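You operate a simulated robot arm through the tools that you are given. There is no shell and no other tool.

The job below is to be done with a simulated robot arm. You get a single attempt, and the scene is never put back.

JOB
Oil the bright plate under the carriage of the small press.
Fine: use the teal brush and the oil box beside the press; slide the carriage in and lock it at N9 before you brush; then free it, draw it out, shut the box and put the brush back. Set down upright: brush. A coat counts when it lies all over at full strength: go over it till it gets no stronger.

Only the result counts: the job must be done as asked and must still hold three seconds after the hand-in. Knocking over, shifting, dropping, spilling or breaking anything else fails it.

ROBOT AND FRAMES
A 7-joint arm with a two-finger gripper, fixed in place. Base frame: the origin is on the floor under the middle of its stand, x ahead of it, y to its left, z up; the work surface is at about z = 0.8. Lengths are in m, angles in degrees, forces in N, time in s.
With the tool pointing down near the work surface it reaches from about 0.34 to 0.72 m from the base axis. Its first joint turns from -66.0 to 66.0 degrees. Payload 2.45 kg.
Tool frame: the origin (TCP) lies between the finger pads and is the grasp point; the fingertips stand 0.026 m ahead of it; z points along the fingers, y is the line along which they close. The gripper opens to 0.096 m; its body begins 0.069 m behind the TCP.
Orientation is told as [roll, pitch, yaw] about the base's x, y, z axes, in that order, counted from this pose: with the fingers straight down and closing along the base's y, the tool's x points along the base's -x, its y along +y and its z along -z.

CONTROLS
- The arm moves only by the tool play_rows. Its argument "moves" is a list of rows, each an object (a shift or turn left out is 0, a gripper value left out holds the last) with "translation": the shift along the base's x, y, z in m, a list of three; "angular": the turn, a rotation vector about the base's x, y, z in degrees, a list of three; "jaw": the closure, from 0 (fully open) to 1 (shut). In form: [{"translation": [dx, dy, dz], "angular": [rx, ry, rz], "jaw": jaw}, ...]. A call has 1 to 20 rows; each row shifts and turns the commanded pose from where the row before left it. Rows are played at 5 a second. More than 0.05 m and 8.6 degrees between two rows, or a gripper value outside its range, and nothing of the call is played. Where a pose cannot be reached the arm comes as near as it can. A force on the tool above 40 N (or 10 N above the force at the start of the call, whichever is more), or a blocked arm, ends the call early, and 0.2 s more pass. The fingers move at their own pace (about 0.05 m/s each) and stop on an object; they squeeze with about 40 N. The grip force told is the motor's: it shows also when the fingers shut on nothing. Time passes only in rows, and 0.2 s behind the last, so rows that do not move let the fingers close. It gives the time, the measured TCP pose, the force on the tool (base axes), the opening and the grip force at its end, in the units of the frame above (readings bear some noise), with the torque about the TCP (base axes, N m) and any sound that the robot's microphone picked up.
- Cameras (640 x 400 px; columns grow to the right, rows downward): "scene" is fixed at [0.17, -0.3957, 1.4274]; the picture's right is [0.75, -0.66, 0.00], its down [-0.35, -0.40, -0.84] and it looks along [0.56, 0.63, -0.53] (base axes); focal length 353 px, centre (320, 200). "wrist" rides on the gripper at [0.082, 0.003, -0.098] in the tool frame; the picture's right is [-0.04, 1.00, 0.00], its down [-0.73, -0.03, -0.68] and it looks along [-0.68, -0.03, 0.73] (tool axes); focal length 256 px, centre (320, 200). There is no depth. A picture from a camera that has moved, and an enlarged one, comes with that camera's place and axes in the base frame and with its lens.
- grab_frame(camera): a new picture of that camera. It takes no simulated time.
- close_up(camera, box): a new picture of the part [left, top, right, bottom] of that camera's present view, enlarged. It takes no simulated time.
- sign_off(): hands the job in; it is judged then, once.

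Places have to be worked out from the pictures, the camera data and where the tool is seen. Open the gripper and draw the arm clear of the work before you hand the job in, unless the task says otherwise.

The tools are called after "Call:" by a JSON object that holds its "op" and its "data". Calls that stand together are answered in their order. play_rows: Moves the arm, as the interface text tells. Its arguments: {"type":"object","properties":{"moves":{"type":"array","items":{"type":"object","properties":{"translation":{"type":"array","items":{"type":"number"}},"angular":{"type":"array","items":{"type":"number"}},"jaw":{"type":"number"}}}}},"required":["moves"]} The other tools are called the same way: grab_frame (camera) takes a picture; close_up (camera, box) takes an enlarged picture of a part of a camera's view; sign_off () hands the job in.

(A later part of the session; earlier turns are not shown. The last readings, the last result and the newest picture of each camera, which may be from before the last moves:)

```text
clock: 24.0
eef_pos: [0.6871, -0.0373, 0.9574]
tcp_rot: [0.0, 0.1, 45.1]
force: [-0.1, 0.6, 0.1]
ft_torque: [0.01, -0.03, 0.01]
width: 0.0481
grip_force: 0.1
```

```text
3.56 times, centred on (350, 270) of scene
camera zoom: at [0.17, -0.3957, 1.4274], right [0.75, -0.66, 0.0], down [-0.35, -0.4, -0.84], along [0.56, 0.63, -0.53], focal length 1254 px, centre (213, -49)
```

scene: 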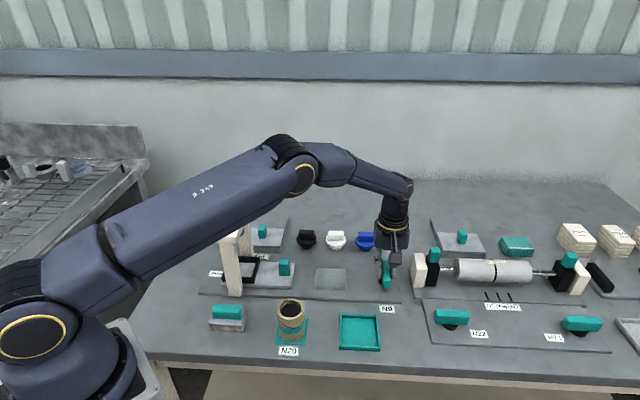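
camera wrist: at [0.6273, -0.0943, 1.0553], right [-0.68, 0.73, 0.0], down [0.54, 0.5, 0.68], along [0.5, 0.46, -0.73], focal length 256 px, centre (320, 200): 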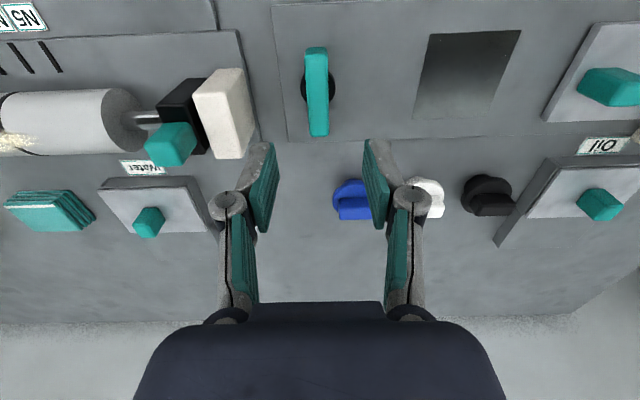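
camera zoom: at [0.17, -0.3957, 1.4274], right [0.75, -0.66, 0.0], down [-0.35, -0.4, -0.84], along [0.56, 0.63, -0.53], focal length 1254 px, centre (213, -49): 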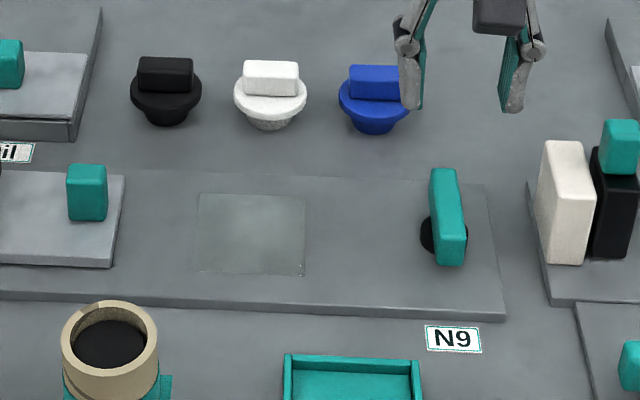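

The lever now stands across the track, and the plate measures about 75 x 75 mm centred near (0.605, 0.053). To be sure the lock really holds I'll go back to the carriage handle and tug it gently.

Call:
{"op": "play_rows", "data": {"moves": [{"translation": [-0.0284, 0.028, 0]}, {"translation": [-0.0284, 0.028, 0]}, {"translation": [-0.0284, 0.028, 0]}, {"translation": [-0.0284, 0.028, 0]}, {"translation": [-0.0284, 0.028, 0]}, {"translation": [-0.0284, 0.028, 0]}, {"translation": [0, 0, -0.03]}, {"translation": [0, 0, -0.03]}, {"translation": [0, 0, -0.025]}, {"translation": [0, 0, -0.013]}, {"translation": [0, 0, 0]}, {"jaw": 1}, {"jaw": 1}, {"jaw": 1}]}}

Call:
{"op": "grab_frame", "data": {"camera": "wrist"}}

```text
clock: 27.0
eef_pos: [0.5175, 0.1297, 0.8596]
tcp_rot: [0.1, 0.0, 45.0]
force: [-2.5, 3.9, -1.7]
ft_torque: [0.19, 0.11, -0.21]
width: 0.0256
grip_force: 43.8
```

```text
taken
camera wrist: at [0.4587, 0.0737, 0.9568], right [-0.68, 0.73, 0.0], down [0.54, 0.5, 0.68], along [0.5, 0.46, -0.73], focal length 256 px, centre (320, 200)
```

wrist: 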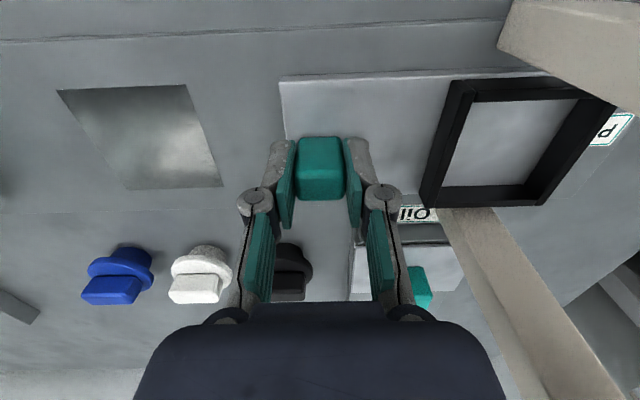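

The handle is gripped again at the same place (0.5175, 0.130). I'll tug it outward by about 4 mm and read the force.

Call:
{"op": "play_rows", "data": {"moves": [{"translation": [0.0014, -0.0014, 0]}, {"translation": [0.0014, -0.0014, 0]}, {"translation": [0, 0, 0]}]}}

```text
clock: 27.8
eef_pos: [0.5197, 0.1289, 0.8597]
tcp_rot: [0.2, 0.2, 45.2]
force: [-22.0, 17.2, 5.4]
ft_torque: [1.03, 0.17, -0.47]
width: 0.0258
grip_force: 44.6
```

A 28 N resistance with hardly any movement, where the carriage slid freely before: it is locked. I'll relax, release and lift away.

Call:
{"op": "play_rows", "data": {"moves": [{"translation": [-0.0026, 0.0026, 0]}, {"jaw": 0.45}, {"jaw": 0.45}, {"jaw": 0.45}, {"translation": [0, 0, 0.03]}, {"translation": [0, 0, 0.04]}, {"translation": [0, 0, 0.04]}]}}

Call:
{"op": "grab_frame", "data": {"camera": "scene"}}

```text
clock: 29.4
eef_pos: [0.5183, 0.1294, 0.9708]
tcp_rot: [0.0, 0.0, 45.1]
force: [-0.1, 0.4, 0.8]
ft_torque: [-0.01, 0.0, 0.01]
width: 0.0528
grip_force: 0.2
```

```text
taken
```

scene: 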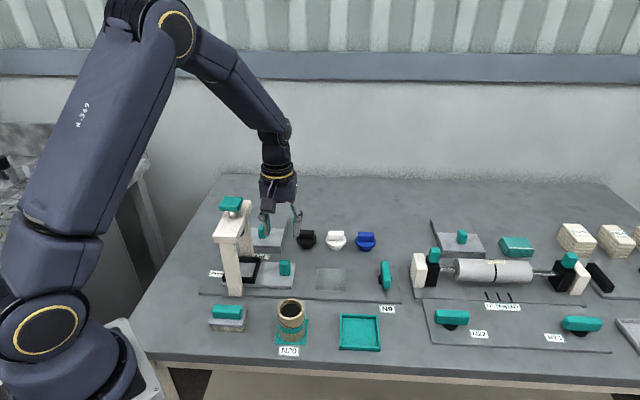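

Next is the oil box. I'll rise clear of the press, then move over the lid knob with yaw -45°, which keeps the wrist camera away from the press leg.

Call:
{"op": "play_rows", "data": {"moves": [{"translation": [0.005, -0.005, 0.045]}, {"translation": [0.005, -0.005, 0.045]}, {"translation": [0.005, 0.005, 0.045], "angular": [0, 0, -8.2]}, {"translation": [0.005, 0.015, 0], "angular": [0, 0, -8.2]}, {"translation": [0.004, 0.015, 0], "angular": [0, 0, -8.2]}, {"translation": [0.004, 0.015, 0], "angular": [0, 0, -8.2]}, {"translation": [0.004, 0.016, 0], "angular": [0, 0, -8.2]}, {"translation": [0.004, 0.016, 0], "angular": [0, 0, -8.2]}, {"translation": [0.002, 0.016, 0], "angular": [0, 0, -8.2]}, {"translation": [0, 0.016, 0], "angular": [0, 0, -8.2]}, {"translation": [0, 0.016, 0], "angular": [0, 0, -8.2]}, {"translation": [0, 0.016, 0], "angular": [0, 0, -8.2]}, {"translation": [0, 0.012, 0], "angular": [0, 0, -8.0]}, {"translation": [0, 0, 0]}]}}

Call:
{"op": "grab_frame", "data": {"camera": "wrist"}}

Call:
{"op": "grab_frame", "data": {"camera": "scene"}}

```text
clock: 32.4
eef_pos: [0.5551, 0.2764, 1.1051]
tcp_rot: [-0.1, 0.0, -45.0]
force: [-0.7, -0.2, -0.8]
ft_torque: [-0.01, 0.01, 0.03]
width: 0.0529
grip_force: 0.1
```

```text
taken
camera wrist: at [0.4994, 0.3367, 1.2023], right [0.73, 0.68, 0.0], down [0.5, -0.54, 0.68], along [0.46, -0.5, -0.73], focal length 256 px, centre (320, 200)
```

wrist: 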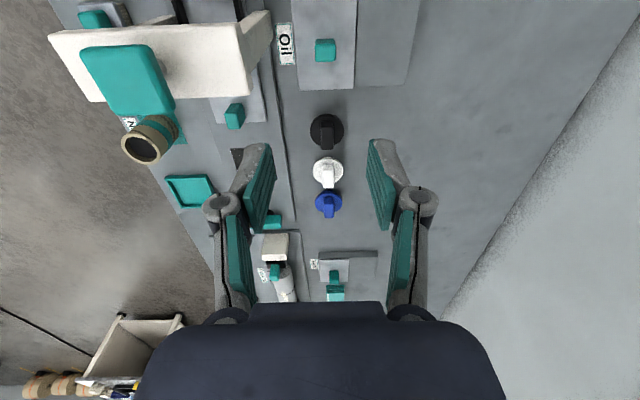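

```text
taken
```

scene: 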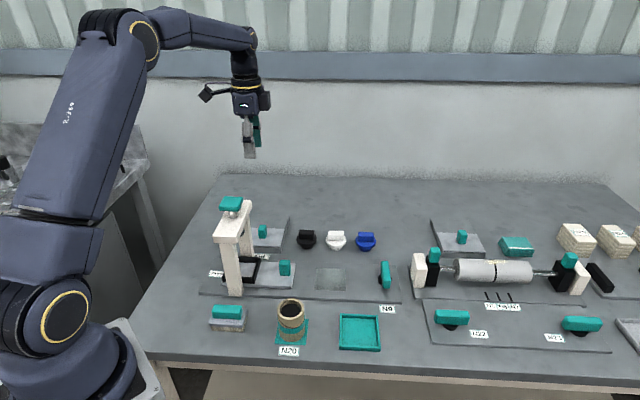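

The box body is seen from the side, with lid at the front half and the dark deck behind. I'll descend to a closer look at the knob.

Call:
{"op": "play_rows", "data": {"moves": [{"translation": [0.0005, 0.004, -0.045]}, {"translation": [0, 0, -0.045]}, {"translation": [0, 0, -0.045]}, {"translation": [0, 0, 0]}]}}

Call:
{"op": "grab_frame", "data": {"camera": "wrist"}}

Call:
{"op": "close_up", "data": {"camera": "wrist", "box": [200, 0, 460, 160]}}

Call:
{"op": "close_up", "data": {"camera": "scene", "box": [200, 170, 320, 270]}}

```text
clock: 33.4
eef_pos: [0.5526, 0.2804, 0.9712]
tcp_rot: [0.0, 0.0, -44.9]
force: [0.6, 0.7, 0.1]
ft_torque: [0.0, -0.01, -0.02]
width: 0.0528
grip_force: 0.1
```

```text
taken
camera wrist: at [0.4978, 0.339, 1.0679], right [0.73, 0.68, 0.0], down [0.5, -0.54, 0.68], along [0.46, -0.5, -0.73], focal length 256 px, centre (320, 200)
```

wrist: 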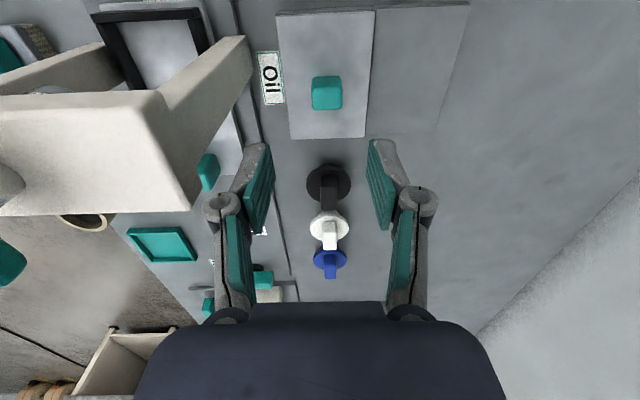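

```text
2.46 times, centred on (330, 80) of wrist
camera zoom: at [0.4978, 0.339, 1.0679], right [0.73, 0.68, 0.0], down [0.5, -0.54, 0.68], along [0.46, -0.5, -0.73], focal length 630 px, centre (295, 495)
```

zoom: 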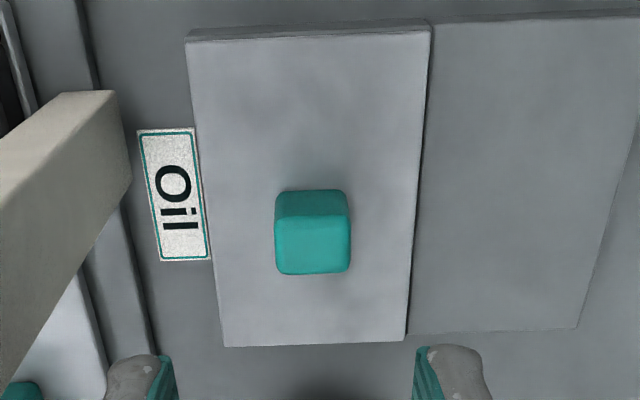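

```text
4.00 times, centred on (260, 220) of scene
camera zoom: at [0.1701, -0.3957, 1.4274], right [0.75, -0.66, 0.0], down [-0.35, -0.4, -0.84], along [0.56, 0.63, -0.53], focal length 1411 px, centre (560, 120)
```

zoom: 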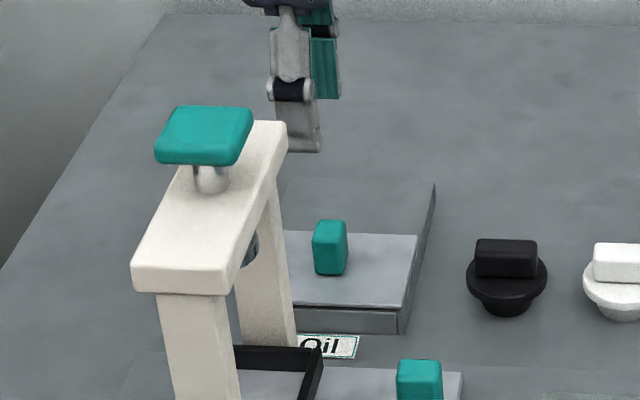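

The lid is about 76 x 106 mm with its knob centred at (0.556, 0.284), and the deck behind it is the same size, so it should slide along (0.707, 0.707). I'll grip the knob.

Call:
{"op": "play_rows", "data": {"moves": [{"translation": [0.0035, 0.0035, -0.03]}, {"translation": [0, 0, -0.03]}, {"translation": [0, 0, -0.03]}, {"translation": [0, 0, -0.018]}, {"translation": [0, 0, 0]}, {"jaw": 1}, {"jaw": 1}, {"jaw": 1}, {"jaw": 1}]}}

Call:
{"op": "grab_frame", "data": {"camera": "wrist"}}

Call:
{"op": "close_up", "data": {"camera": "scene", "box": [200, 170, 320, 270]}}

```text
clock: 35.4
eef_pos: [0.5605, 0.2832, 0.8619]
tcp_rot: [0.0, 0.0, -44.9]
force: [0.5, 0.8, -4.1]
ft_torque: [0.08, -0.05, -0.15]
width: 0.026
grip_force: 45.0
```

```text
taken
camera wrist: at [0.5041, 0.3429, 0.9602], right [0.73, 0.68, 0.0], down [0.5, -0.54, 0.68], along [0.46, -0.5, -0.73], focal length 256 px, centre (320, 200)
```

wrist: 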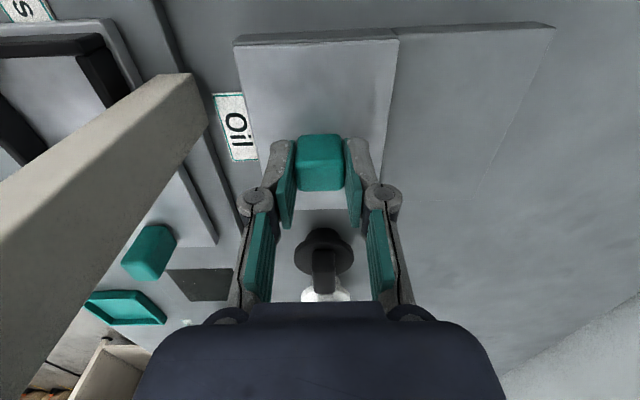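

```text
4.00 times, centred on (260, 220) of scene
camera zoom: at [0.1701, -0.3957, 1.4274], right [0.75, -0.66, 0.0], down [-0.35, -0.4, -0.84], along [0.56, 0.63, -0.53], focal length 1411 px, centre (560, 120)
```

zoom: 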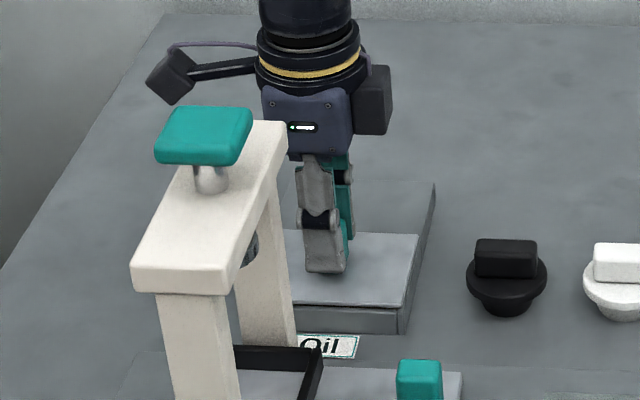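

Knob gripped (26 mm). I'll try sliding the lid back along +n by a centimetre and check force.

Call:
{"op": "play_rows", "data": {"moves": [{"translation": [0.0035, 0.0035, 0]}, {"translation": [0.0035, 0.0035, 0]}, {"translation": [0, 0, 0]}]}}

Call:
{"op": "close_up", "data": {"camera": "wrist", "box": [200, 0, 460, 200]}}

```text
clock: 36.2
eef_pos: [0.568, 0.2903, 0.8632]
tcp_rot: [0.1, -0.1, -45.0]
force: [3.5, -2.4, 14.3]
ft_torque: [0.72, 0.78, -0.08]
width: 0.0261
grip_force: 44.8
```

```text
2.00 times, centred on (330, 100) of wrist
camera zoom: at [0.5117, 0.3507, 0.9601], right [0.73, 0.68, 0.0], down [0.5, -0.54, 0.68], along [0.46, -0.5, -0.73], focal length 512 px, centre (300, 400)
```

zoom: 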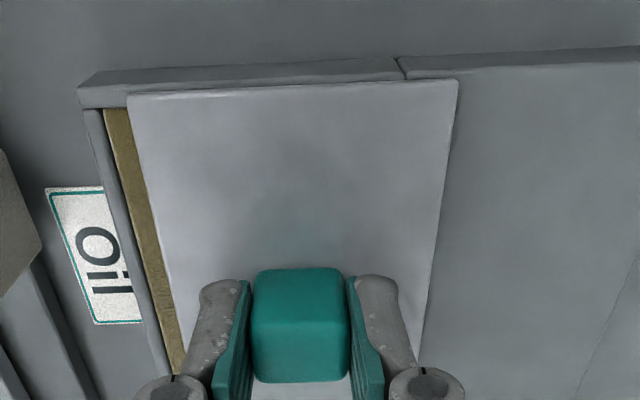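

The lid slides back and golden oil shows beneath. I'll continue to its full opening.

Call:
{"op": "play_rows", "data": {"moves": [{"translation": [0.0071, 0.0071, 0.0005]}, {"translation": [0.0071, 0.0071, 0]}, {"translation": [0.0071, 0.0071, 0]}, {"translation": [0.0071, 0.0071, 0]}, {"translation": [0.0071, 0.0071, 0]}, {"translation": [0.0035, 0.0035, 0]}, {"translation": [0, 0, 0]}]}}

Call:
{"op": "grab_frame", "data": {"camera": "wrist"}}

Call:
{"op": "close_up", "data": {"camera": "scene", "box": [200, 170, 320, 270]}}

```text
clock: 37.8
eef_pos: [0.6066, 0.3302, 0.8613]
tcp_rot: [0.2, 0.0, -44.9]
force: [4.9, -3.4, 16.8]
ft_torque: [-0.73, -0.73, 0.0]
width: 0.026
grip_force: 44.3
```

```text
taken
camera wrist: at [0.5502, 0.3893, 0.9599], right [0.73, 0.68, 0.0], down [0.5, -0.54, 0.68], along [0.46, -0.5, -0.73], focal length 256 px, centre (320, 200)
```

wrist: 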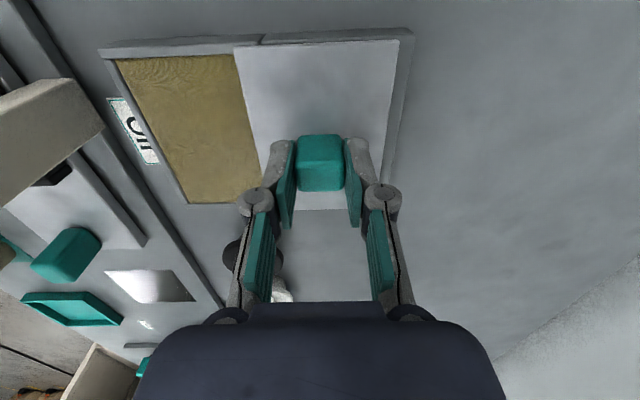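

```text
4.00 times, centred on (260, 220) of scene
camera zoom: at [0.1698, -0.396, 1.4274], right [0.75, -0.66, 0.0], down [-0.35, -0.4, -0.85], along [0.56, 0.63, -0.53], focal length 1411 px, centre (560, 120)
```

zoom: 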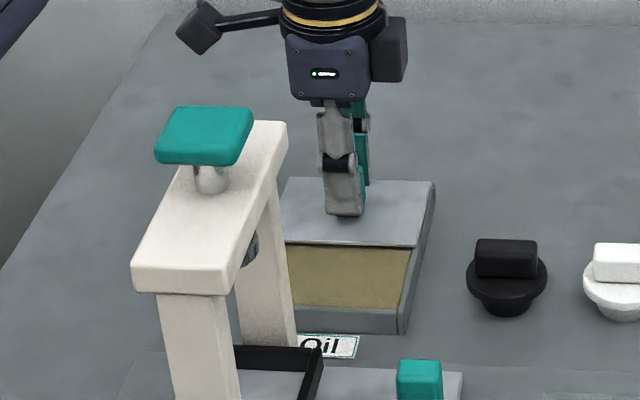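

Oil is exposed over nearly the whole bay. I'll push the last few mm to its back stop to gain room for the brush.

Call:
{"op": "play_rows", "data": {"moves": [{"translation": [0.0035, 0.0035, 0.0005]}, {"translation": [0.0025, 0.0025, 0]}, {"translation": [0, 0, 0]}]}}

Call:
{"op": "grab_frame", "data": {"camera": "wrist"}}

```text
clock: 38.6
eef_pos: [0.612, 0.3366, 0.8624]
tcp_rot: [0.0, 0.0, -45.0]
force: [7.2, -7.1, 14.7]
ft_torque: [0.08, -0.02, -0.11]
width: 0.0258
grip_force: 45.1
```

```text
taken
camera wrist: at [0.5565, 0.3956, 0.9599], right [0.73, 0.68, 0.0], down [0.5, -0.54, 0.68], along [0.46, -0.5, -0.73], focal length 256 px, centre (320, 200)
```

wrist: 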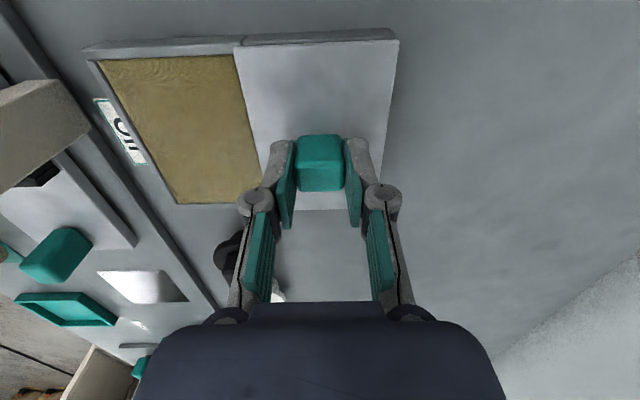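

The lid is open by about 75 mm, exposing an oil bay about 67 x 100 mm centred near (0.557, 0.283). I'll release the knob and lift off.

Call:
{"op": "play_rows", "data": {"moves": [{"translation": [-0.0005, 0.0005, 0]}, {"jaw": 0.45}, {"jaw": 0.45}, {"jaw": 0.45}, {"translation": [0, 0, 0.03]}, {"translation": [0, 0, 0.045]}, {"translation": [0, 0, 0.045]}, {"translation": [0, 0, 0.045]}, {"translation": [0, 0, 0.045]}]}}

Call:
{"op": "grab_frame", "data": {"camera": "wrist"}}

Call:
{"op": "close_up", "data": {"camera": "scene", "box": [195, 280, 325, 360]}}

```text
clock: 40.6
eef_pos: [0.6088, 0.3359, 1.0719]
tcp_rot: [0.0, 0.0, -44.9]
force: [-0.1, 0.4, 0.1]
ft_torque: [0.01, -0.03, -0.01]
width: 0.053
grip_force: 0.1
```

```text
taken
camera wrist: at [0.5533, 0.3951, 1.1696], right [0.73, 0.68, 0.0], down [0.5, -0.54, 0.68], along [0.46, -0.5, -0.73], focal length 256 px, centre (320, 200)
```

wrist: 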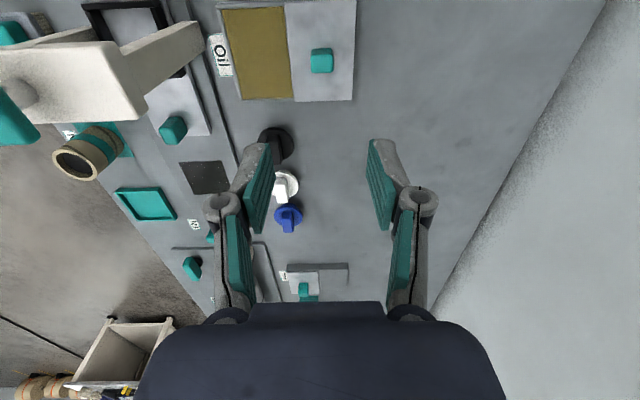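

```text
4.92 times, centred on (260, 320) of scene
camera zoom: at [0.1701, -0.3957, 1.4274], right [0.75, -0.66, 0.0], down [-0.35, -0.4, -0.84], along [0.56, 0.63, -0.53], focal length 1736 px, centre (615, -391)
```

zoom: 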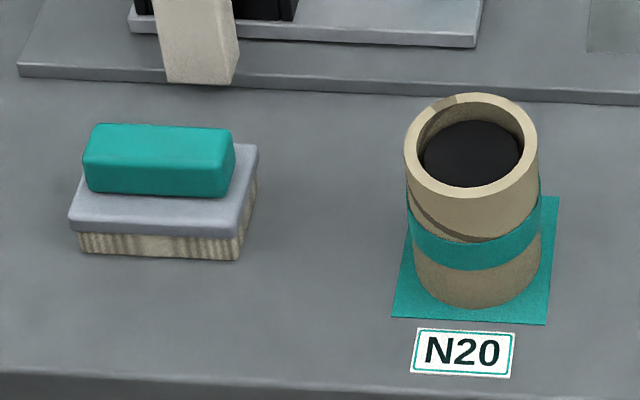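

Now for the brush. I'll rise to 1.14 to pass well over the press, then come above the brush near (0.362, 0.113), keeping yaw -45° so the fingers straddle the narrow side of its handle.

Call:
{"op": "play_rows", "data": {"moves": [{"translation": [0, 0, 0.035]}, {"translation": [0, 0, 0.035]}, {"translation": [-0.0309, -0.0279, 0]}, {"translation": [-0.0309, -0.0279, 0]}, {"translation": [-0.0309, -0.0279, 0]}, {"translation": [-0.0309, -0.0279, 0]}, {"translation": [-0.0309, -0.0279, 0]}, {"translation": [-0.0309, -0.0279, 0]}, {"translation": [-0.0309, -0.0279, 0]}, {"translation": [-0.0309, -0.0279, 0]}, {"translation": [0, 0, 0]}]}}

Call:
{"op": "grab_frame", "data": {"camera": "wrist"}}

Call:
{"op": "grab_frame", "data": {"camera": "scene"}}

```text
clock: 43.0
eef_pos: [0.584, 0.3035, 1.175]
tcp_rot: [-0.1, 0.0, -44.9]
force: [0.1, -0.1, -1.3]
ft_torque: [0.0, 0.02, -0.02]
width: 0.0528
grip_force: 0.0
out of reach, approached as far as the arm can: row 1, 2, 3, 4, 5, 6, 7, 8, 9, 10
```

```text
taken
camera wrist: at [0.5286, 0.3628, 1.2726], right [0.73, 0.68, 0.0], down [0.5, -0.54, 0.68], along [0.46, -0.5, -0.73], focal length 256 px, centre (320, 200)
```

wrist: 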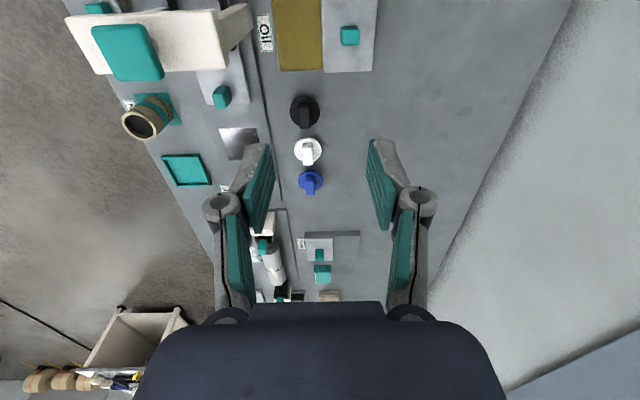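

```text
taken
```

scene: 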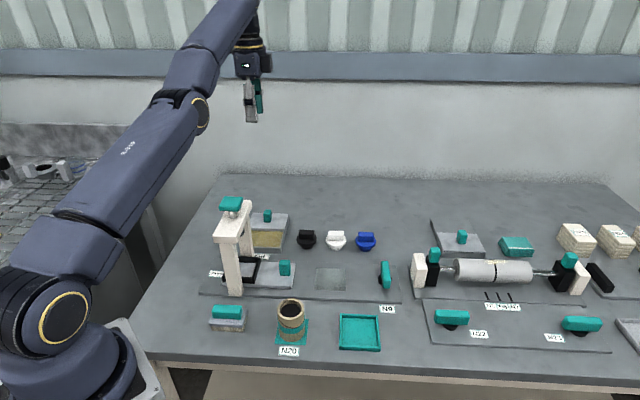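

The arm reported the raised poses out of reach and stopped near (0.584, 0.304, 1.175). I'll play an idle row to see where the commanded pose stands now.

Call:
{"op": "play_rows", "data": {"moves": [{"translation": [0, 0, 0]}]}}

```text
clock: 43.4
eef_pos: [0.5842, 0.3032, 1.1747]
tcp_rot: [-0.1, 0.0, -44.9]
force: [0.9, 0.0, -0.5]
ft_torque: [0.0, -0.01, 0.01]
width: 0.0528
grip_force: 0.0
```

The command follows the actual pose. I'll step inward toward the base and lower slightly, and see whether it moves normally.

Call:
{"op": "play_rows", "data": {"moves": [{"translation": [-0.02, -0.02, -0.02]}, {"translation": [-0.02, -0.02, -0.01]}, {"translation": [0, 0, 0]}]}}

```text
clock: 44.2
eef_pos: [0.5935, 0.2942, 1.169]
tcp_rot: [-0.1, -0.1, -44.9]
force: [-0.4, 0.4, 0.1]
ft_torque: [0.04, 0.01, -0.01]
width: 0.0531
grip_force: 0.1
out of reach, approached as far as the arm can: row 1, 2
```

Odd: the motion went sideways, which suggests a wrist joint limit at this height. I'll try straight down first.

Call:
{"op": "play_rows", "data": {"moves": [{"translation": [0, 0, -0.03]}, {"translation": [0, 0, -0.03]}, {"translation": [0, 0, 0]}]}}

Call:
{"op": "grab_frame", "data": {"camera": "scene"}}

```text
clock: 45.0
eef_pos: [0.6115, 0.3036, 1.1161]
tcp_rot: [0.0, 0.0, -44.9]
force: [-0.4, -0.4, -0.3]
ft_torque: [-0.02, -0.01, -0.03]
width: 0.0528
grip_force: 0.0
out of reach, approached as far as the arm can: row 1, 2
```

```text
taken
```

scene: 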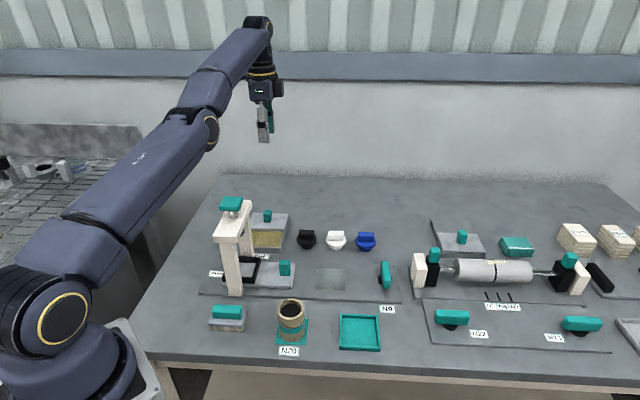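

The forearm looks bent the wrong way (elbow passed through straight), so inward motion is blocked. I'll extend outward toward the straight pose first, then come down so the elbow folds back the normal way; nothing is near the gripper here.

Call:
{"op": "play_rows", "data": {"moves": [{"translation": [0.0084, 0.0042, 0.0035]}, {"translation": [0.0084, 0.0042, 0.0035]}, {"translation": [0, 0, 0]}]}}

Call:
{"op": "grab_frame", "data": {"camera": "scene"}}

```text
clock: 45.8
eef_pos: [0.6134, 0.3031, 1.1194]
tcp_rot: [0.0, 0.0, -44.9]
force: [0.0, 1.0, -0.1]
ft_torque: [-0.01, 0.03, -0.03]
width: 0.0527
grip_force: 0.0
out of reach, approached as far as the arm can: row 1, 2
```

```text
taken
```

scene: 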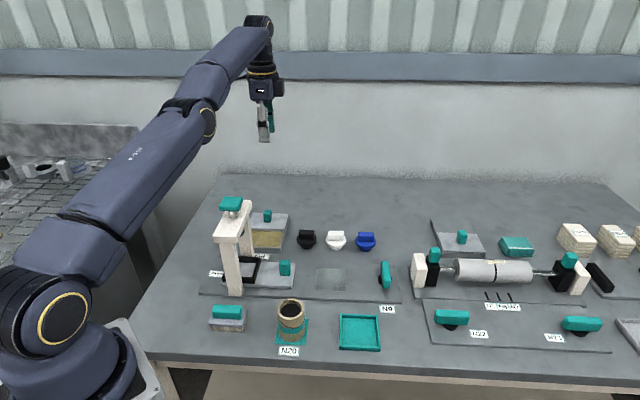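

Outward is blocked too, so the arm is now about straight. I'll command a larger step down to fold the elbow the normal way.

Call:
{"op": "play_rows", "data": {"moves": [{"translation": [0.005, 0.0, -0.048]}, {"translation": [0, 0, -0.049]}, {"translation": [0, 0, 0]}]}}

Call:
{"op": "grab_frame", "data": {"camera": "scene"}}

```text
clock: 46.6
eef_pos: [0.6354, 0.3117, 1.024]
tcp_rot: [-0.1, 0.0, -44.9]
force: [-0.5, 0.0, -0.1]
ft_torque: [-0.01, -0.03, -0.01]
width: 0.0529
grip_force: 0.2
out of reach, approached as far as the arm can: row 1, 2
```

```text
taken
```

scene: 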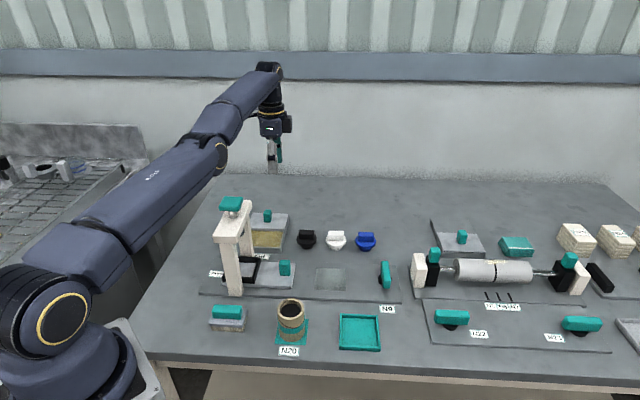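

The elbow sits essentially straight (a singular pose), where large steps demand too much joint motion. I'll use many small downward steps with a slight inward bias to let the elbow fold.

Call:
{"op": "play_rows", "data": {"moves": [{"translation": [0, 0, -0.008]}, {"translation": [0, 0, -0.008]}, {"translation": [0, 0, -0.008]}, {"translation": [0, 0, -0.008]}, {"translation": [-0.001, -0.0005, -0.008]}, {"translation": [-0.001, -0.0005, -0.008]}, {"translation": [-0.001, -0.0005, -0.008]}, {"translation": [-0.001, -0.0005, -0.008]}, {"translation": [0, 0, 0]}]}}

Call:
{"op": "grab_frame", "data": {"camera": "scene"}}

```text
clock: 48.6
eef_pos: [0.6397, 0.3181, 0.9622]
tcp_rot: [-0.1, 0.1, -44.9]
force: [0.0, -0.7, 0.1]
ft_torque: [0.01, 0.03, 0.0]
width: 0.0527
grip_force: 0.0
out of reach, approached as far as the arm can: row 3, 5, 7
```

```text
taken
```

scene: 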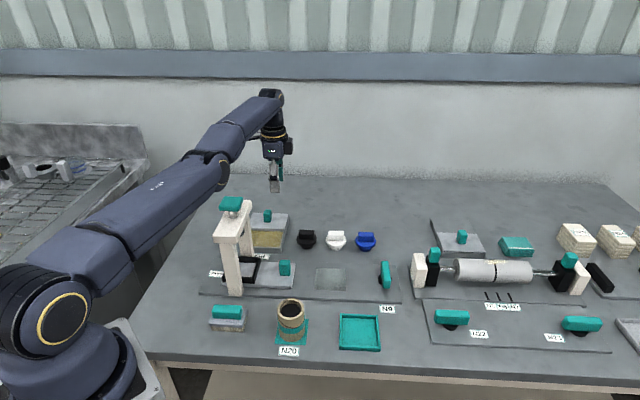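

The picture shows the forearm angled up relative to the upper arm, i.e. the elbow has folded to the wrong side. At this lower height I'll extend outward to straight again, then step upward, which should bias the elbow to the normal side.

Call:
{"op": "play_rows", "data": {"moves": [{"translation": [0.0044, 0.0022, 0.0008]}, {"translation": [0.0044, 0.0022, 0.0008]}, {"translation": [0.0044, 0.0022, 0.0008]}, {"translation": [0.0044, 0.0022, 0.0008]}, {"translation": [0, 0, 0]}]}}

Call:
{"op": "close_up", "data": {"camera": "scene", "box": [0, 60, 320, 360]}}

```text
clock: 49.8
eef_pos: [0.6422, 0.3183, 0.9626]
tcp_rot: [0.0, 0.0, -44.9]
force: [-1.0, 0.2, 0.8]
ft_torque: [0.03, 0.03, -0.03]
width: 0.0528
grip_force: 0.1
out of reach, approached as far as the arm can: row 2, 3, 4
```

```text
1.33 times, centred on (160, 210) of scene
camera zoom: at [0.17, -0.3957, 1.4274], right [0.75, -0.66, 0.0], down [-0.35, -0.4, -0.84], along [0.56, 0.63, -0.53], focal length 470 px, centre (533, 187)
```

zoom: 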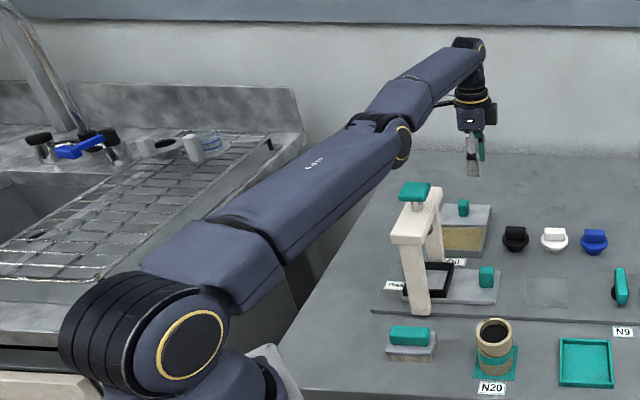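

The arm is at full stretch again. Now small steps up and slightly inward.

Call:
{"op": "play_rows", "data": {"moves": [{"translation": [-0.0018, -0.0009, 0.008]}, {"translation": [-0.0018, -0.0009, 0.008]}, {"translation": [-0.0018, -0.0009, 0.008]}, {"translation": [-0.0036, -0.0018, 0.006]}, {"translation": [-0.0036, -0.0018, 0.006]}, {"translation": [0, 0, 0]}]}}

Call:
{"op": "close_up", "data": {"camera": "scene", "box": [0, 60, 320, 360]}}

```text
clock: 51.2
eef_pos: [0.636, 0.3164, 1.0006]
tcp_rot: [-0.1, 0.1, -44.9]
force: [-0.3, -0.3, 0.4]
ft_torque: [-0.02, -0.02, 0.01]
width: 0.0526
grip_force: 0.1
out of reach, approached as far as the arm can: row 4, 5
```

```text
1.33 times, centred on (160, 210) of scene
camera zoom: at [0.17, -0.3957, 1.4274], right [0.75, -0.66, 0.0], down [-0.35, -0.4, -0.84], along [0.56, 0.63, -0.53], focal length 470 px, centre (533, 187)
```

zoom: 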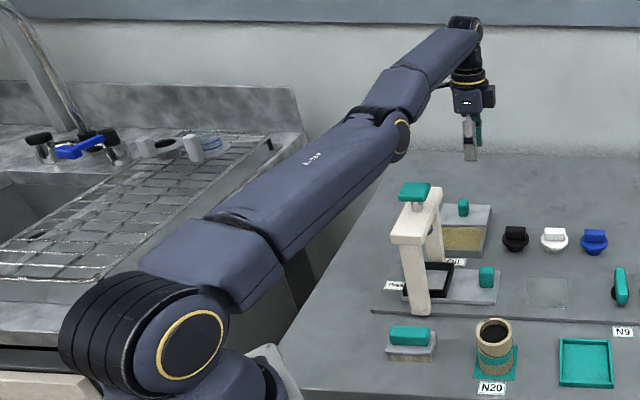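

Still on the wrong side. I'll give one larger outward demand so the elbow solution swings through straight, then test with small inward/down steps.

Call:
{"op": "play_rows", "data": {"moves": [{"translation": [0.036, 0.018, 0.01]}, {"translation": [-0.003, -0.0015, 0]}, {"translation": [-0.003, -0.0015, 0]}, {"translation": [-0.003, -0.0015, 0]}, {"translation": [-0.003, -0.0015, 0]}, {"translation": [-0.003, -0.0015, 0]}, {"translation": [-0.003, -0.0015, 0]}]}}

Call:
{"op": "close_up", "data": {"camera": "scene", "box": [0, 60, 320, 360]}}

```text
clock: 52.8
eef_pos: [0.6368, 0.3149, 1.0038]
tcp_rot: [-0.1, 0.0, -44.9]
force: [-0.1, -1.2, 0.1]
ft_torque: [0.01, -0.04, 0.0]
width: 0.0528
grip_force: 0.0
out of reach, approached as far as the arm can: row 1, 2, 3, 5, 6, 7
```

```text
1.33 times, centred on (160, 210) of scene
camera zoom: at [0.17, -0.3957, 1.4274], right [0.75, -0.66, 0.0], down [-0.35, -0.4, -0.84], along [0.56, 0.63, -0.53], focal length 470 px, centre (533, 187)
```

zoom: 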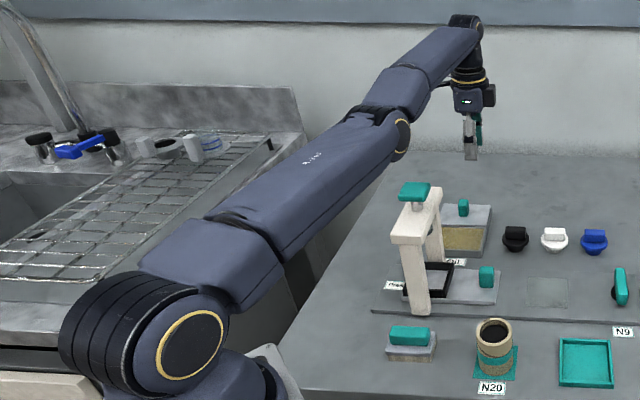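

Position-only nudges barely drive the elbow. A wrist tilt (fingers swinging inward while the wrist centre stays put) should push the elbow past straight to the normal side, so I'll try two tilt rows and then small inward steps.

Call:
{"op": "play_rows", "data": {"moves": [{"translation": [-0.0253, -0.0126, 0.003], "angular": [-3.55, 7.17, 0]}, {"translation": [-0.031, -0.0154, 0.006], "angular": [-3.55, 7.17, 0]}, {"translation": [-0.005, -0.0025, 0]}, {"translation": [-0.005, -0.0025, 0]}]}}

Call:
{"op": "close_up", "data": {"camera": "scene", "box": [0, 60, 320, 360]}}

```text
clock: 53.8
eef_pos: [0.5834, 0.2896, 1.014]
tcp_rot: [-15.2, 5.1, -45.6]
force: [0.0, -0.9, -0.1]
ft_torque: [0.02, -0.03, -0.01]
width: 0.0529
grip_force: 0.0
out of reach, approached as far as the arm can: row 3, 4
```

```text
1.33 times, centred on (160, 210) of scene
camera zoom: at [0.17, -0.3957, 1.4274], right [0.75, -0.66, 0.0], down [-0.35, -0.4, -0.84], along [0.56, 0.63, -0.53], focal length 470 px, centre (533, 187)
```

zoom: 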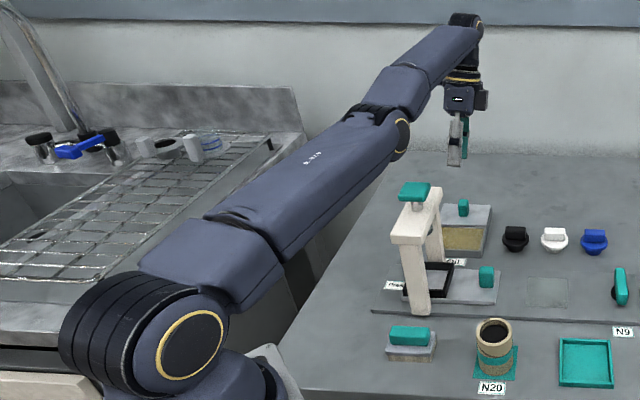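

The inward direction is still refused, so the elbow is held just on the wrong side of straight. I'll alternate demands slightly past full stretch with small inward steps; once the elbow swings to the normal side, the inward steps will be accepted.

Call:
{"op": "play_rows", "data": {"moves": [{"translation": [0.026, 0.0129, 0.0078]}, {"translation": [-0.0035, -0.0017, -0.001]}, {"translation": [-0.0035, -0.0017, -0.001]}, {"translation": [-0.0035, -0.0017, -0.001]}, {"translation": [-0.0035, -0.0017, -0.001]}, {"translation": [0.0112, 0.0056, 0.0034]}, {"translation": [-0.0035, -0.0017, -0.001]}, {"translation": [-0.0035, -0.0017, -0.001]}, {"translation": [-0.0035, -0.0017, -0.001]}, {"translation": [-0.0035, -0.0017, -0.001]}, {"translation": [0.0112, 0.0056, 0.0034]}, {"translation": [-0.0035, -0.0017, -0.001]}, {"translation": [-0.0035, -0.0017, -0.001]}, {"translation": [-0.0035, -0.0017, -0.001]}, {"translation": [-0.0035, -0.0017, -0.001]}]}}

Call:
{"op": "close_up", "data": {"camera": "scene", "box": [0, 60, 320, 360]}}

```text
clock: 57.0
eef_pos: [0.5851, 0.2869, 1.0175]
tcp_rot: [-15.2, 5.1, -45.5]
force: [0.4, 0.0, 0.6]
ft_torque: [0.01, 0.02, -0.04]
width: 0.0529
grip_force: 0.2
out of reach, approached as far as the arm can: row 1, 2, 3, 4, 5, 6, 7, 8, 9, 10, 11, 12, 13, 14, 15
```

```text
1.33 times, centred on (160, 210) of scene
camera zoom: at [0.17, -0.3957, 1.4274], right [0.75, -0.66, 0.0], down [-0.35, -0.4, -0.84], along [0.56, 0.63, -0.53], focal length 470 px, centre (533, 187)
```

zoom: 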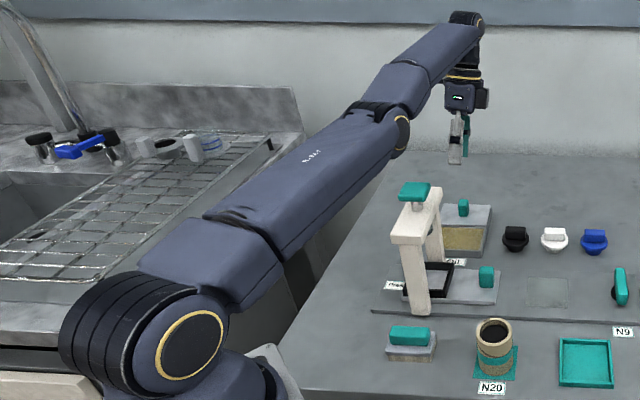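

Both outward and inward are refused now, so the elbow is pinned at straight. I'll rock the wrist: first tilt the fingers outward by 32° with the wrist centre held, then tilt back in small steps with tiny inward shifts so the elbow is driven to flex.

Call:
{"op": "play_rows", "data": {"moves": [{"translation": [0.0263, 0.0129, -0.0062], "angular": [3.52, -7.18, 0]}, {"translation": [0.0268, 0.0132, -0.0021], "angular": [3.52, -7.18, 0]}, {"translation": [0.0268, 0.0132, 0.0021], "angular": [3.52, -7.18, 0]}, {"translation": [0.0263, 0.0129, 0.0062], "angular": [3.52, -7.18, 0]}, {"translation": [-0.0139, -0.0068, -0.0039], "angular": [-1.76, 3.59, 0]}, {"translation": [-0.0141, -0.0069, -0.0029], "angular": [-1.76, 3.59, 0]}, {"translation": [-0.0142, -0.007, -0.0019], "angular": [-1.76, 3.59, 0]}, {"translation": [-0.0143, -0.007, -0.0008], "angular": [-1.76, 3.59, 0]}, {"translation": [-0.0143, -0.007, 0.0002], "angular": [-1.76, 3.59, 0]}, {"translation": [-0.0142, -0.007, 0.0013], "angular": [-1.76, 3.59, 0]}, {"translation": [-0.0141, -0.0069, 0.0023], "angular": [-1.76, 3.59, 0]}, {"translation": [-0.0139, -0.0068, 0.0033], "angular": [-1.76, 3.59, 0]}]}}

Call:
{"op": "close_up", "data": {"camera": "scene", "box": [0, 60, 320, 360]}}

```text
clock: 59.6
eef_pos: [0.5827, 0.2871, 1.0151]
tcp_rot: [-15.3, 5.1, -45.6]
force: [0.7, 0.6, 0.2]
ft_torque: [0.0, 0.01, -0.01]
width: 0.0529
grip_force: 0.0
out of reach, approached as far as the arm can: row 8
```

```text
1.33 times, centred on (160, 210) of scene
camera zoom: at [0.1701, -0.3957, 1.4274], right [0.75, -0.66, 0.0], down [-0.35, -0.4, -0.84], along [0.56, 0.63, -0.53], focal length 470 px, centre (533, 187)
```

zoom: 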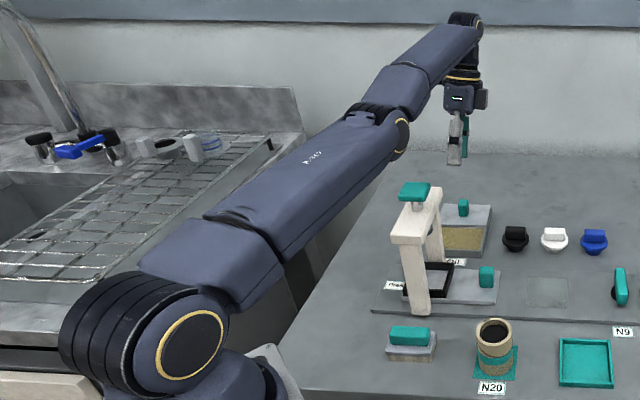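

Only one row was flagged this time. I'll test whether small pure inward steps are now accepted.

Call:
{"op": "play_rows", "data": {"moves": [{"translation": [-0.001, -0.0005, -0.0003]}, {"translation": [-0.001, -0.0005, -0.0003]}, {"translation": [-0.001, -0.0005, -0.0003]}, {"translation": [-0.001, -0.0005, -0.0003]}, {"translation": [-0.0015, -0.0007, -0.0004]}, {"translation": [-0.0015, -0.0007, -0.0004]}, {"translation": [-0.002, -0.001, -0.0006]}, {"translation": [-0.002, -0.001, -0.0006]}]}}

```text
clock: 61.4
eef_pos: [0.5826, 0.2899, 1.0148]
tcp_rot: [-15.3, 5.1, -45.5]
force: [0.8, -0.5, -0.1]
ft_torque: [-0.01, -0.02, 0.02]
width: 0.0531
grip_force: 0.0
out of reach, approached as far as the arm can: row 1, 4, 6, 8
```

The behaviour fits an elbow resting a few degrees past straight. I'll tilt outward again, push fully to straight, and only then swing the fingers inward in large tilt steps with almost no radial demand, so the coupling carries the elbow across.

Call:
{"op": "play_rows", "data": {"moves": [{"translation": [0.0263, 0.0129, -0.0062], "angular": [3.52, -7.18, 0]}, {"translation": [0.0268, 0.0132, -0.0021], "angular": [3.52, -7.18, 0]}, {"translation": [0.0268, 0.0132, 0.0021], "angular": [3.52, -7.18, 0]}, {"translation": [0.0263, 0.0129, 0.0062], "angular": [3.52, -7.18, 0]}, {"translation": [0.0172, 0.0084, 0.0058]}, {"translation": [0.0172, 0.0084, 0.0058]}, {"translation": [-0.0263, -0.0129, -0.0062], "angular": [-3.52, 7.18, 0]}, {"translation": [-0.0275, -0.0135, -0.0023], "angular": [-3.52, 7.18, 0]}, {"translation": [-0.0283, -0.0139, 0.0015], "angular": [-3.52, 7.18, 0]}, {"translation": [-0.0283, -0.0139, 0.0054], "angular": [-3.52, 7.18, 0]}, {"translation": [-0.002, -0.001, -0.0006]}, {"translation": [-0.002, -0.001, -0.0006]}, {"translation": [-0.002, -0.001, -0.0006]}]}}

```text
clock: 64.2
eef_pos: [0.5751, 0.284, 1.0125]
tcp_rot: [-15.3, 5.2, -45.6]
force: [0.4, 0.2, 0.1]
ft_torque: [0.02, 0.0, 0.0]
width: 0.0528
grip_force: 0.1
out of reach, approached as far as the arm can: row 5, 6
```

It worked: the inward steps were all accepted and the TCP is 1 cm further in. I'll continue inward with growing steps to fold the elbow well before undoing the tilt.

Call:
{"op": "play_rows", "data": {"moves": [{"translation": [-0.0036, -0.0018, 0]}, {"translation": [-0.0036, -0.0018, 0]}, {"translation": [-0.0054, -0.0026, 0]}, {"translation": [-0.0072, -0.0035, 0]}, {"translation": [-0.009, -0.0044, 0]}, {"translation": [-0.0135, -0.0066, 0]}, {"translation": [-0.018, -0.0088, 0]}, {"translation": [-0.018, -0.0088, 0]}]}}

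Call:
{"op": "grab_frame", "data": {"camera": "scene"}}

```text
clock: 66.0
eef_pos: [0.4964, 0.2439, 1.0133]
tcp_rot: [-15.2, 5.0, -45.6]
force: [0.8, -0.5, -0.7]
ft_torque: [0.02, 0.02, 0.01]
width: 0.0527
grip_force: 0.1
```

```text
taken
```

scene: 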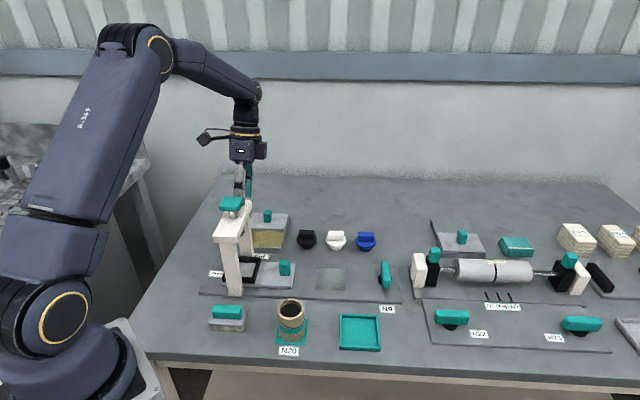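

The elbow is back in its normal shape. The fingertips are now close above the press beam, so I'll go straight up first and then take out the tilt.

Call:
{"op": "play_rows", "data": {"moves": [{"translation": [0, 0, 0.03]}, {"translation": [0, 0, 0.04]}, {"translation": [0, 0, 0.04]}, {"translation": [0, 0, 0.02], "angular": [3.52, -7.18, 0]}, {"translation": [0, 0, 0], "angular": [3.52, -7.18, 0]}, {"translation": [0, 0, 0]}]}}

Call:
{"op": "close_up", "data": {"camera": "scene", "box": [190, 180, 410, 318]}}

Call:
{"op": "grab_frame", "data": {"camera": "wrist"}}

```text
clock: 67.4
eef_pos: [0.4977, 0.2445, 1.1427]
tcp_rot: [0.1, -0.2, -44.9]
force: [-0.2, -0.2, -0.5]
ft_torque: [-0.01, -0.01, 0.01]
width: 0.0527
grip_force: 0.0
```

```text
2.90 times, centred on (300, 249) of scene
camera zoom: at [0.17, -0.3957, 1.4274], right [0.75, -0.66, 0.0], down [-0.35, -0.4, -0.84], along [0.56, 0.63, -0.53], focal length 1022 px, centre (378, 58)
```

zoom: 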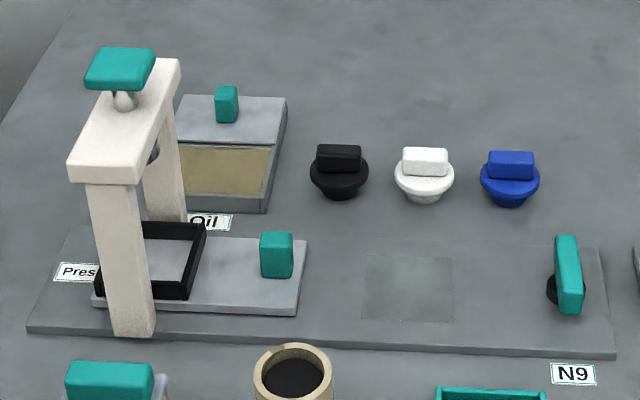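

```text
taken
camera wrist: at [0.4423, 0.3036, 1.2409], right [0.73, 0.68, 0.0], down [0.5, -0.54, 0.68], along [0.46, -0.5, -0.73], focal length 256 px, centre (320, 200)
```

wrist: 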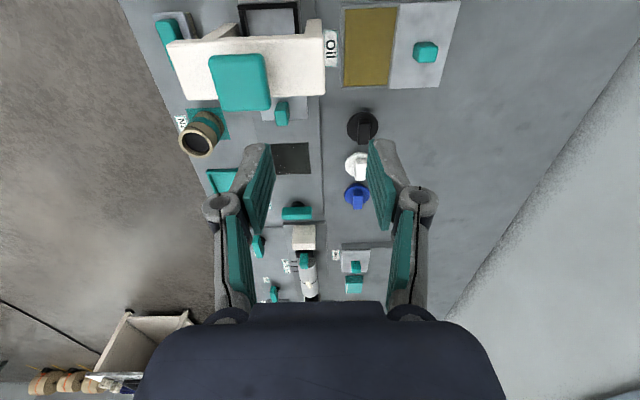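

Press and everything else are undisturbed. Now over to the brush at z = 1.14, well above the press head.

Call:
{"op": "play_rows", "data": {"moves": [{"translation": [-0.0272, -0.0263, 0]}, {"translation": [-0.0272, -0.0263, 0]}, {"translation": [-0.0272, -0.0263, 0]}, {"translation": [-0.0272, -0.0263, 0]}, {"translation": [-0.0272, -0.0263, 0]}, {"translation": [0, 0, 0]}]}}

Call:
{"op": "grab_frame", "data": {"camera": "wrist"}}

Call:
{"op": "grab_frame", "data": {"camera": "scene"}}

```text
clock: 68.8
eef_pos: [0.3614, 0.1133, 1.1443]
tcp_rot: [0.1, -0.1, -44.9]
force: [0.6, -0.1, 0.3]
ft_torque: [0.01, -0.01, 0.0]
width: 0.0527
grip_force: 0.0
```

```text
taken
camera wrist: at [0.3056, 0.1719, 1.2427], right [0.73, 0.68, 0.0], down [0.5, -0.54, 0.68], along [0.46, -0.5, -0.73], focal length 256 px, centre (320, 200)
```

wrist: 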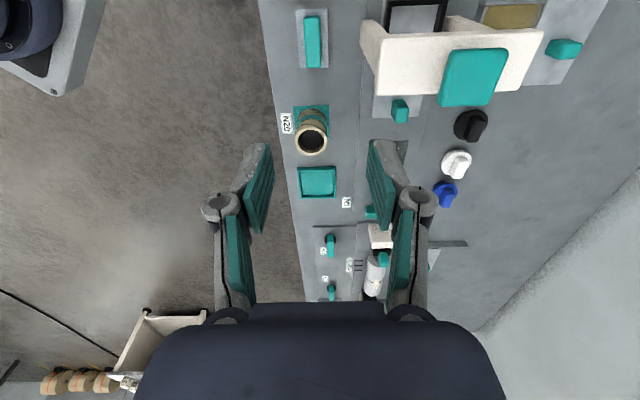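

```text
taken
```

scene: 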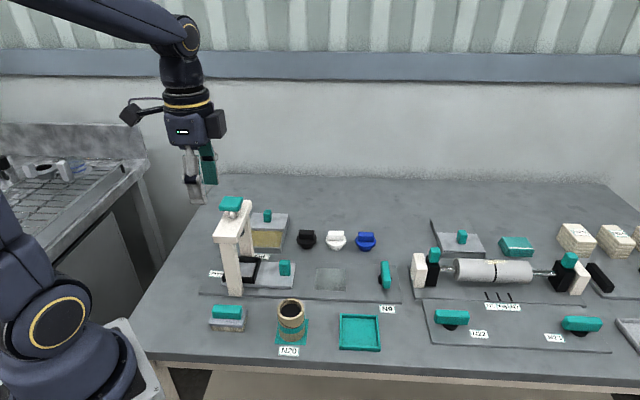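

The brush is visible below. I'll enlarge it to measure position, orientation and the gap to the press leg.

Call:
{"op": "close_up", "data": {"camera": "wrist", "box": [250, 0, 410, 100]}}

```text
4.00 times, centred on (330, 50) of wrist
camera zoom: at [0.3056, 0.1719, 1.2427], right [0.73, 0.68, 0.0], down [0.5, -0.54, 0.68], along [0.46, -0.5, -0.73], focal length 1024 px, centre (280, 800)
```

zoom: 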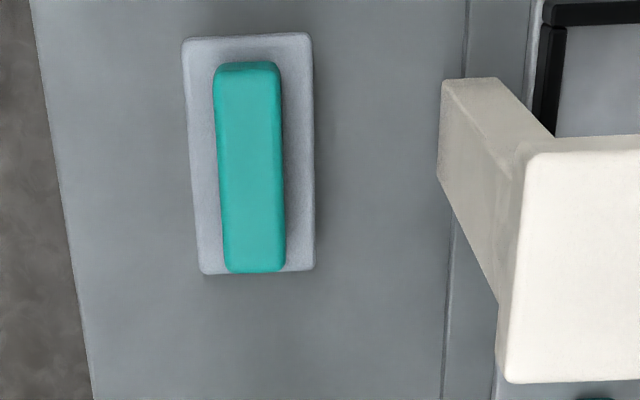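

The brush body measures about 43 x 71 mm, its handle 22 x 60 mm, centred near (0.354, 0.1055) and aligned with the tool; the press leg is 66 mm away, enough room. I'll descend to a closer check pose.

Call:
{"op": "play_rows", "data": {"moves": [{"translation": [-0.0078, -0.0078, -0.04]}, {"translation": [0, 0, -0.045]}, {"translation": [0, 0, -0.045]}, {"translation": [0, 0, -0.045]}, {"translation": [0, 0, -0.03]}, {"translation": [0, 0, 0]}]}}

Call:
{"op": "grab_frame", "data": {"camera": "wrist"}}

Call:
{"op": "close_up", "data": {"camera": "wrist", "box": [240, 40, 400, 180]}}

Call:
{"op": "close_up", "data": {"camera": "scene", "box": [170, 200, 330, 350]}}

```text
clock: 70.2
eef_pos: [0.355, 0.1015, 0.9394]
tcp_rot: [0.0, 0.1, -45.0]
force: [1.0, -0.5, -0.3]
ft_torque: [0.01, -0.01, -0.03]
width: 0.0526
grip_force: 0.1
```

```text
taken
camera wrist: at [0.2989, 0.1621, 1.0363], right [0.73, 0.68, 0.0], down [0.5, -0.54, 0.68], along [0.46, -0.5, -0.73], focal length 256 px, centre (320, 200)
```

wrist: 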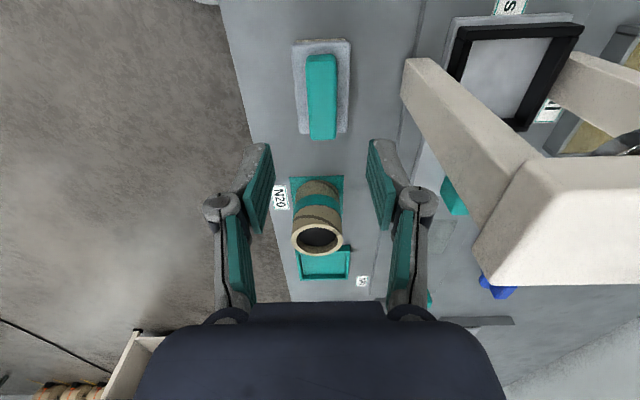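

```text
2.86 times, centred on (320, 110) of wrist
camera zoom: at [0.2989, 0.1621, 1.0363], right [0.73, 0.68, 0.0], down [0.5, -0.54, 0.68], along [0.46, -0.5, -0.73], focal length 731 px, centre (320, 457)
```

zoom: 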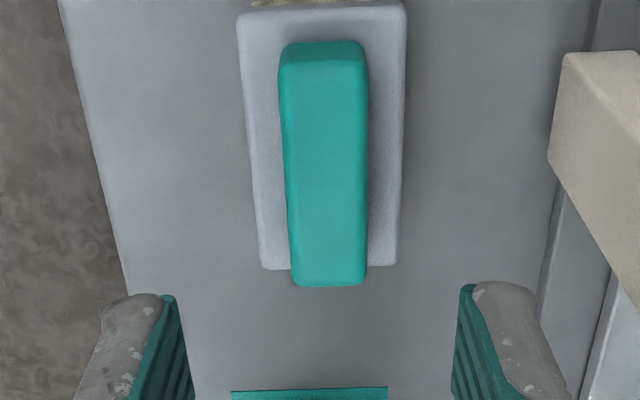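

```text
2.67 times, centred on (250, 275) of scene
camera zoom: at [0.1701, -0.3957, 1.4274], right [0.75, -0.66, 0.0], down [-0.35, -0.4, -0.84], along [0.56, 0.63, -0.53], focal length 940 px, centre (507, 0)
```

zoom: 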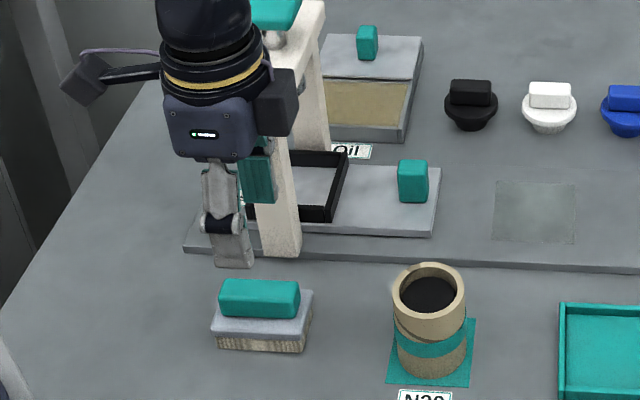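

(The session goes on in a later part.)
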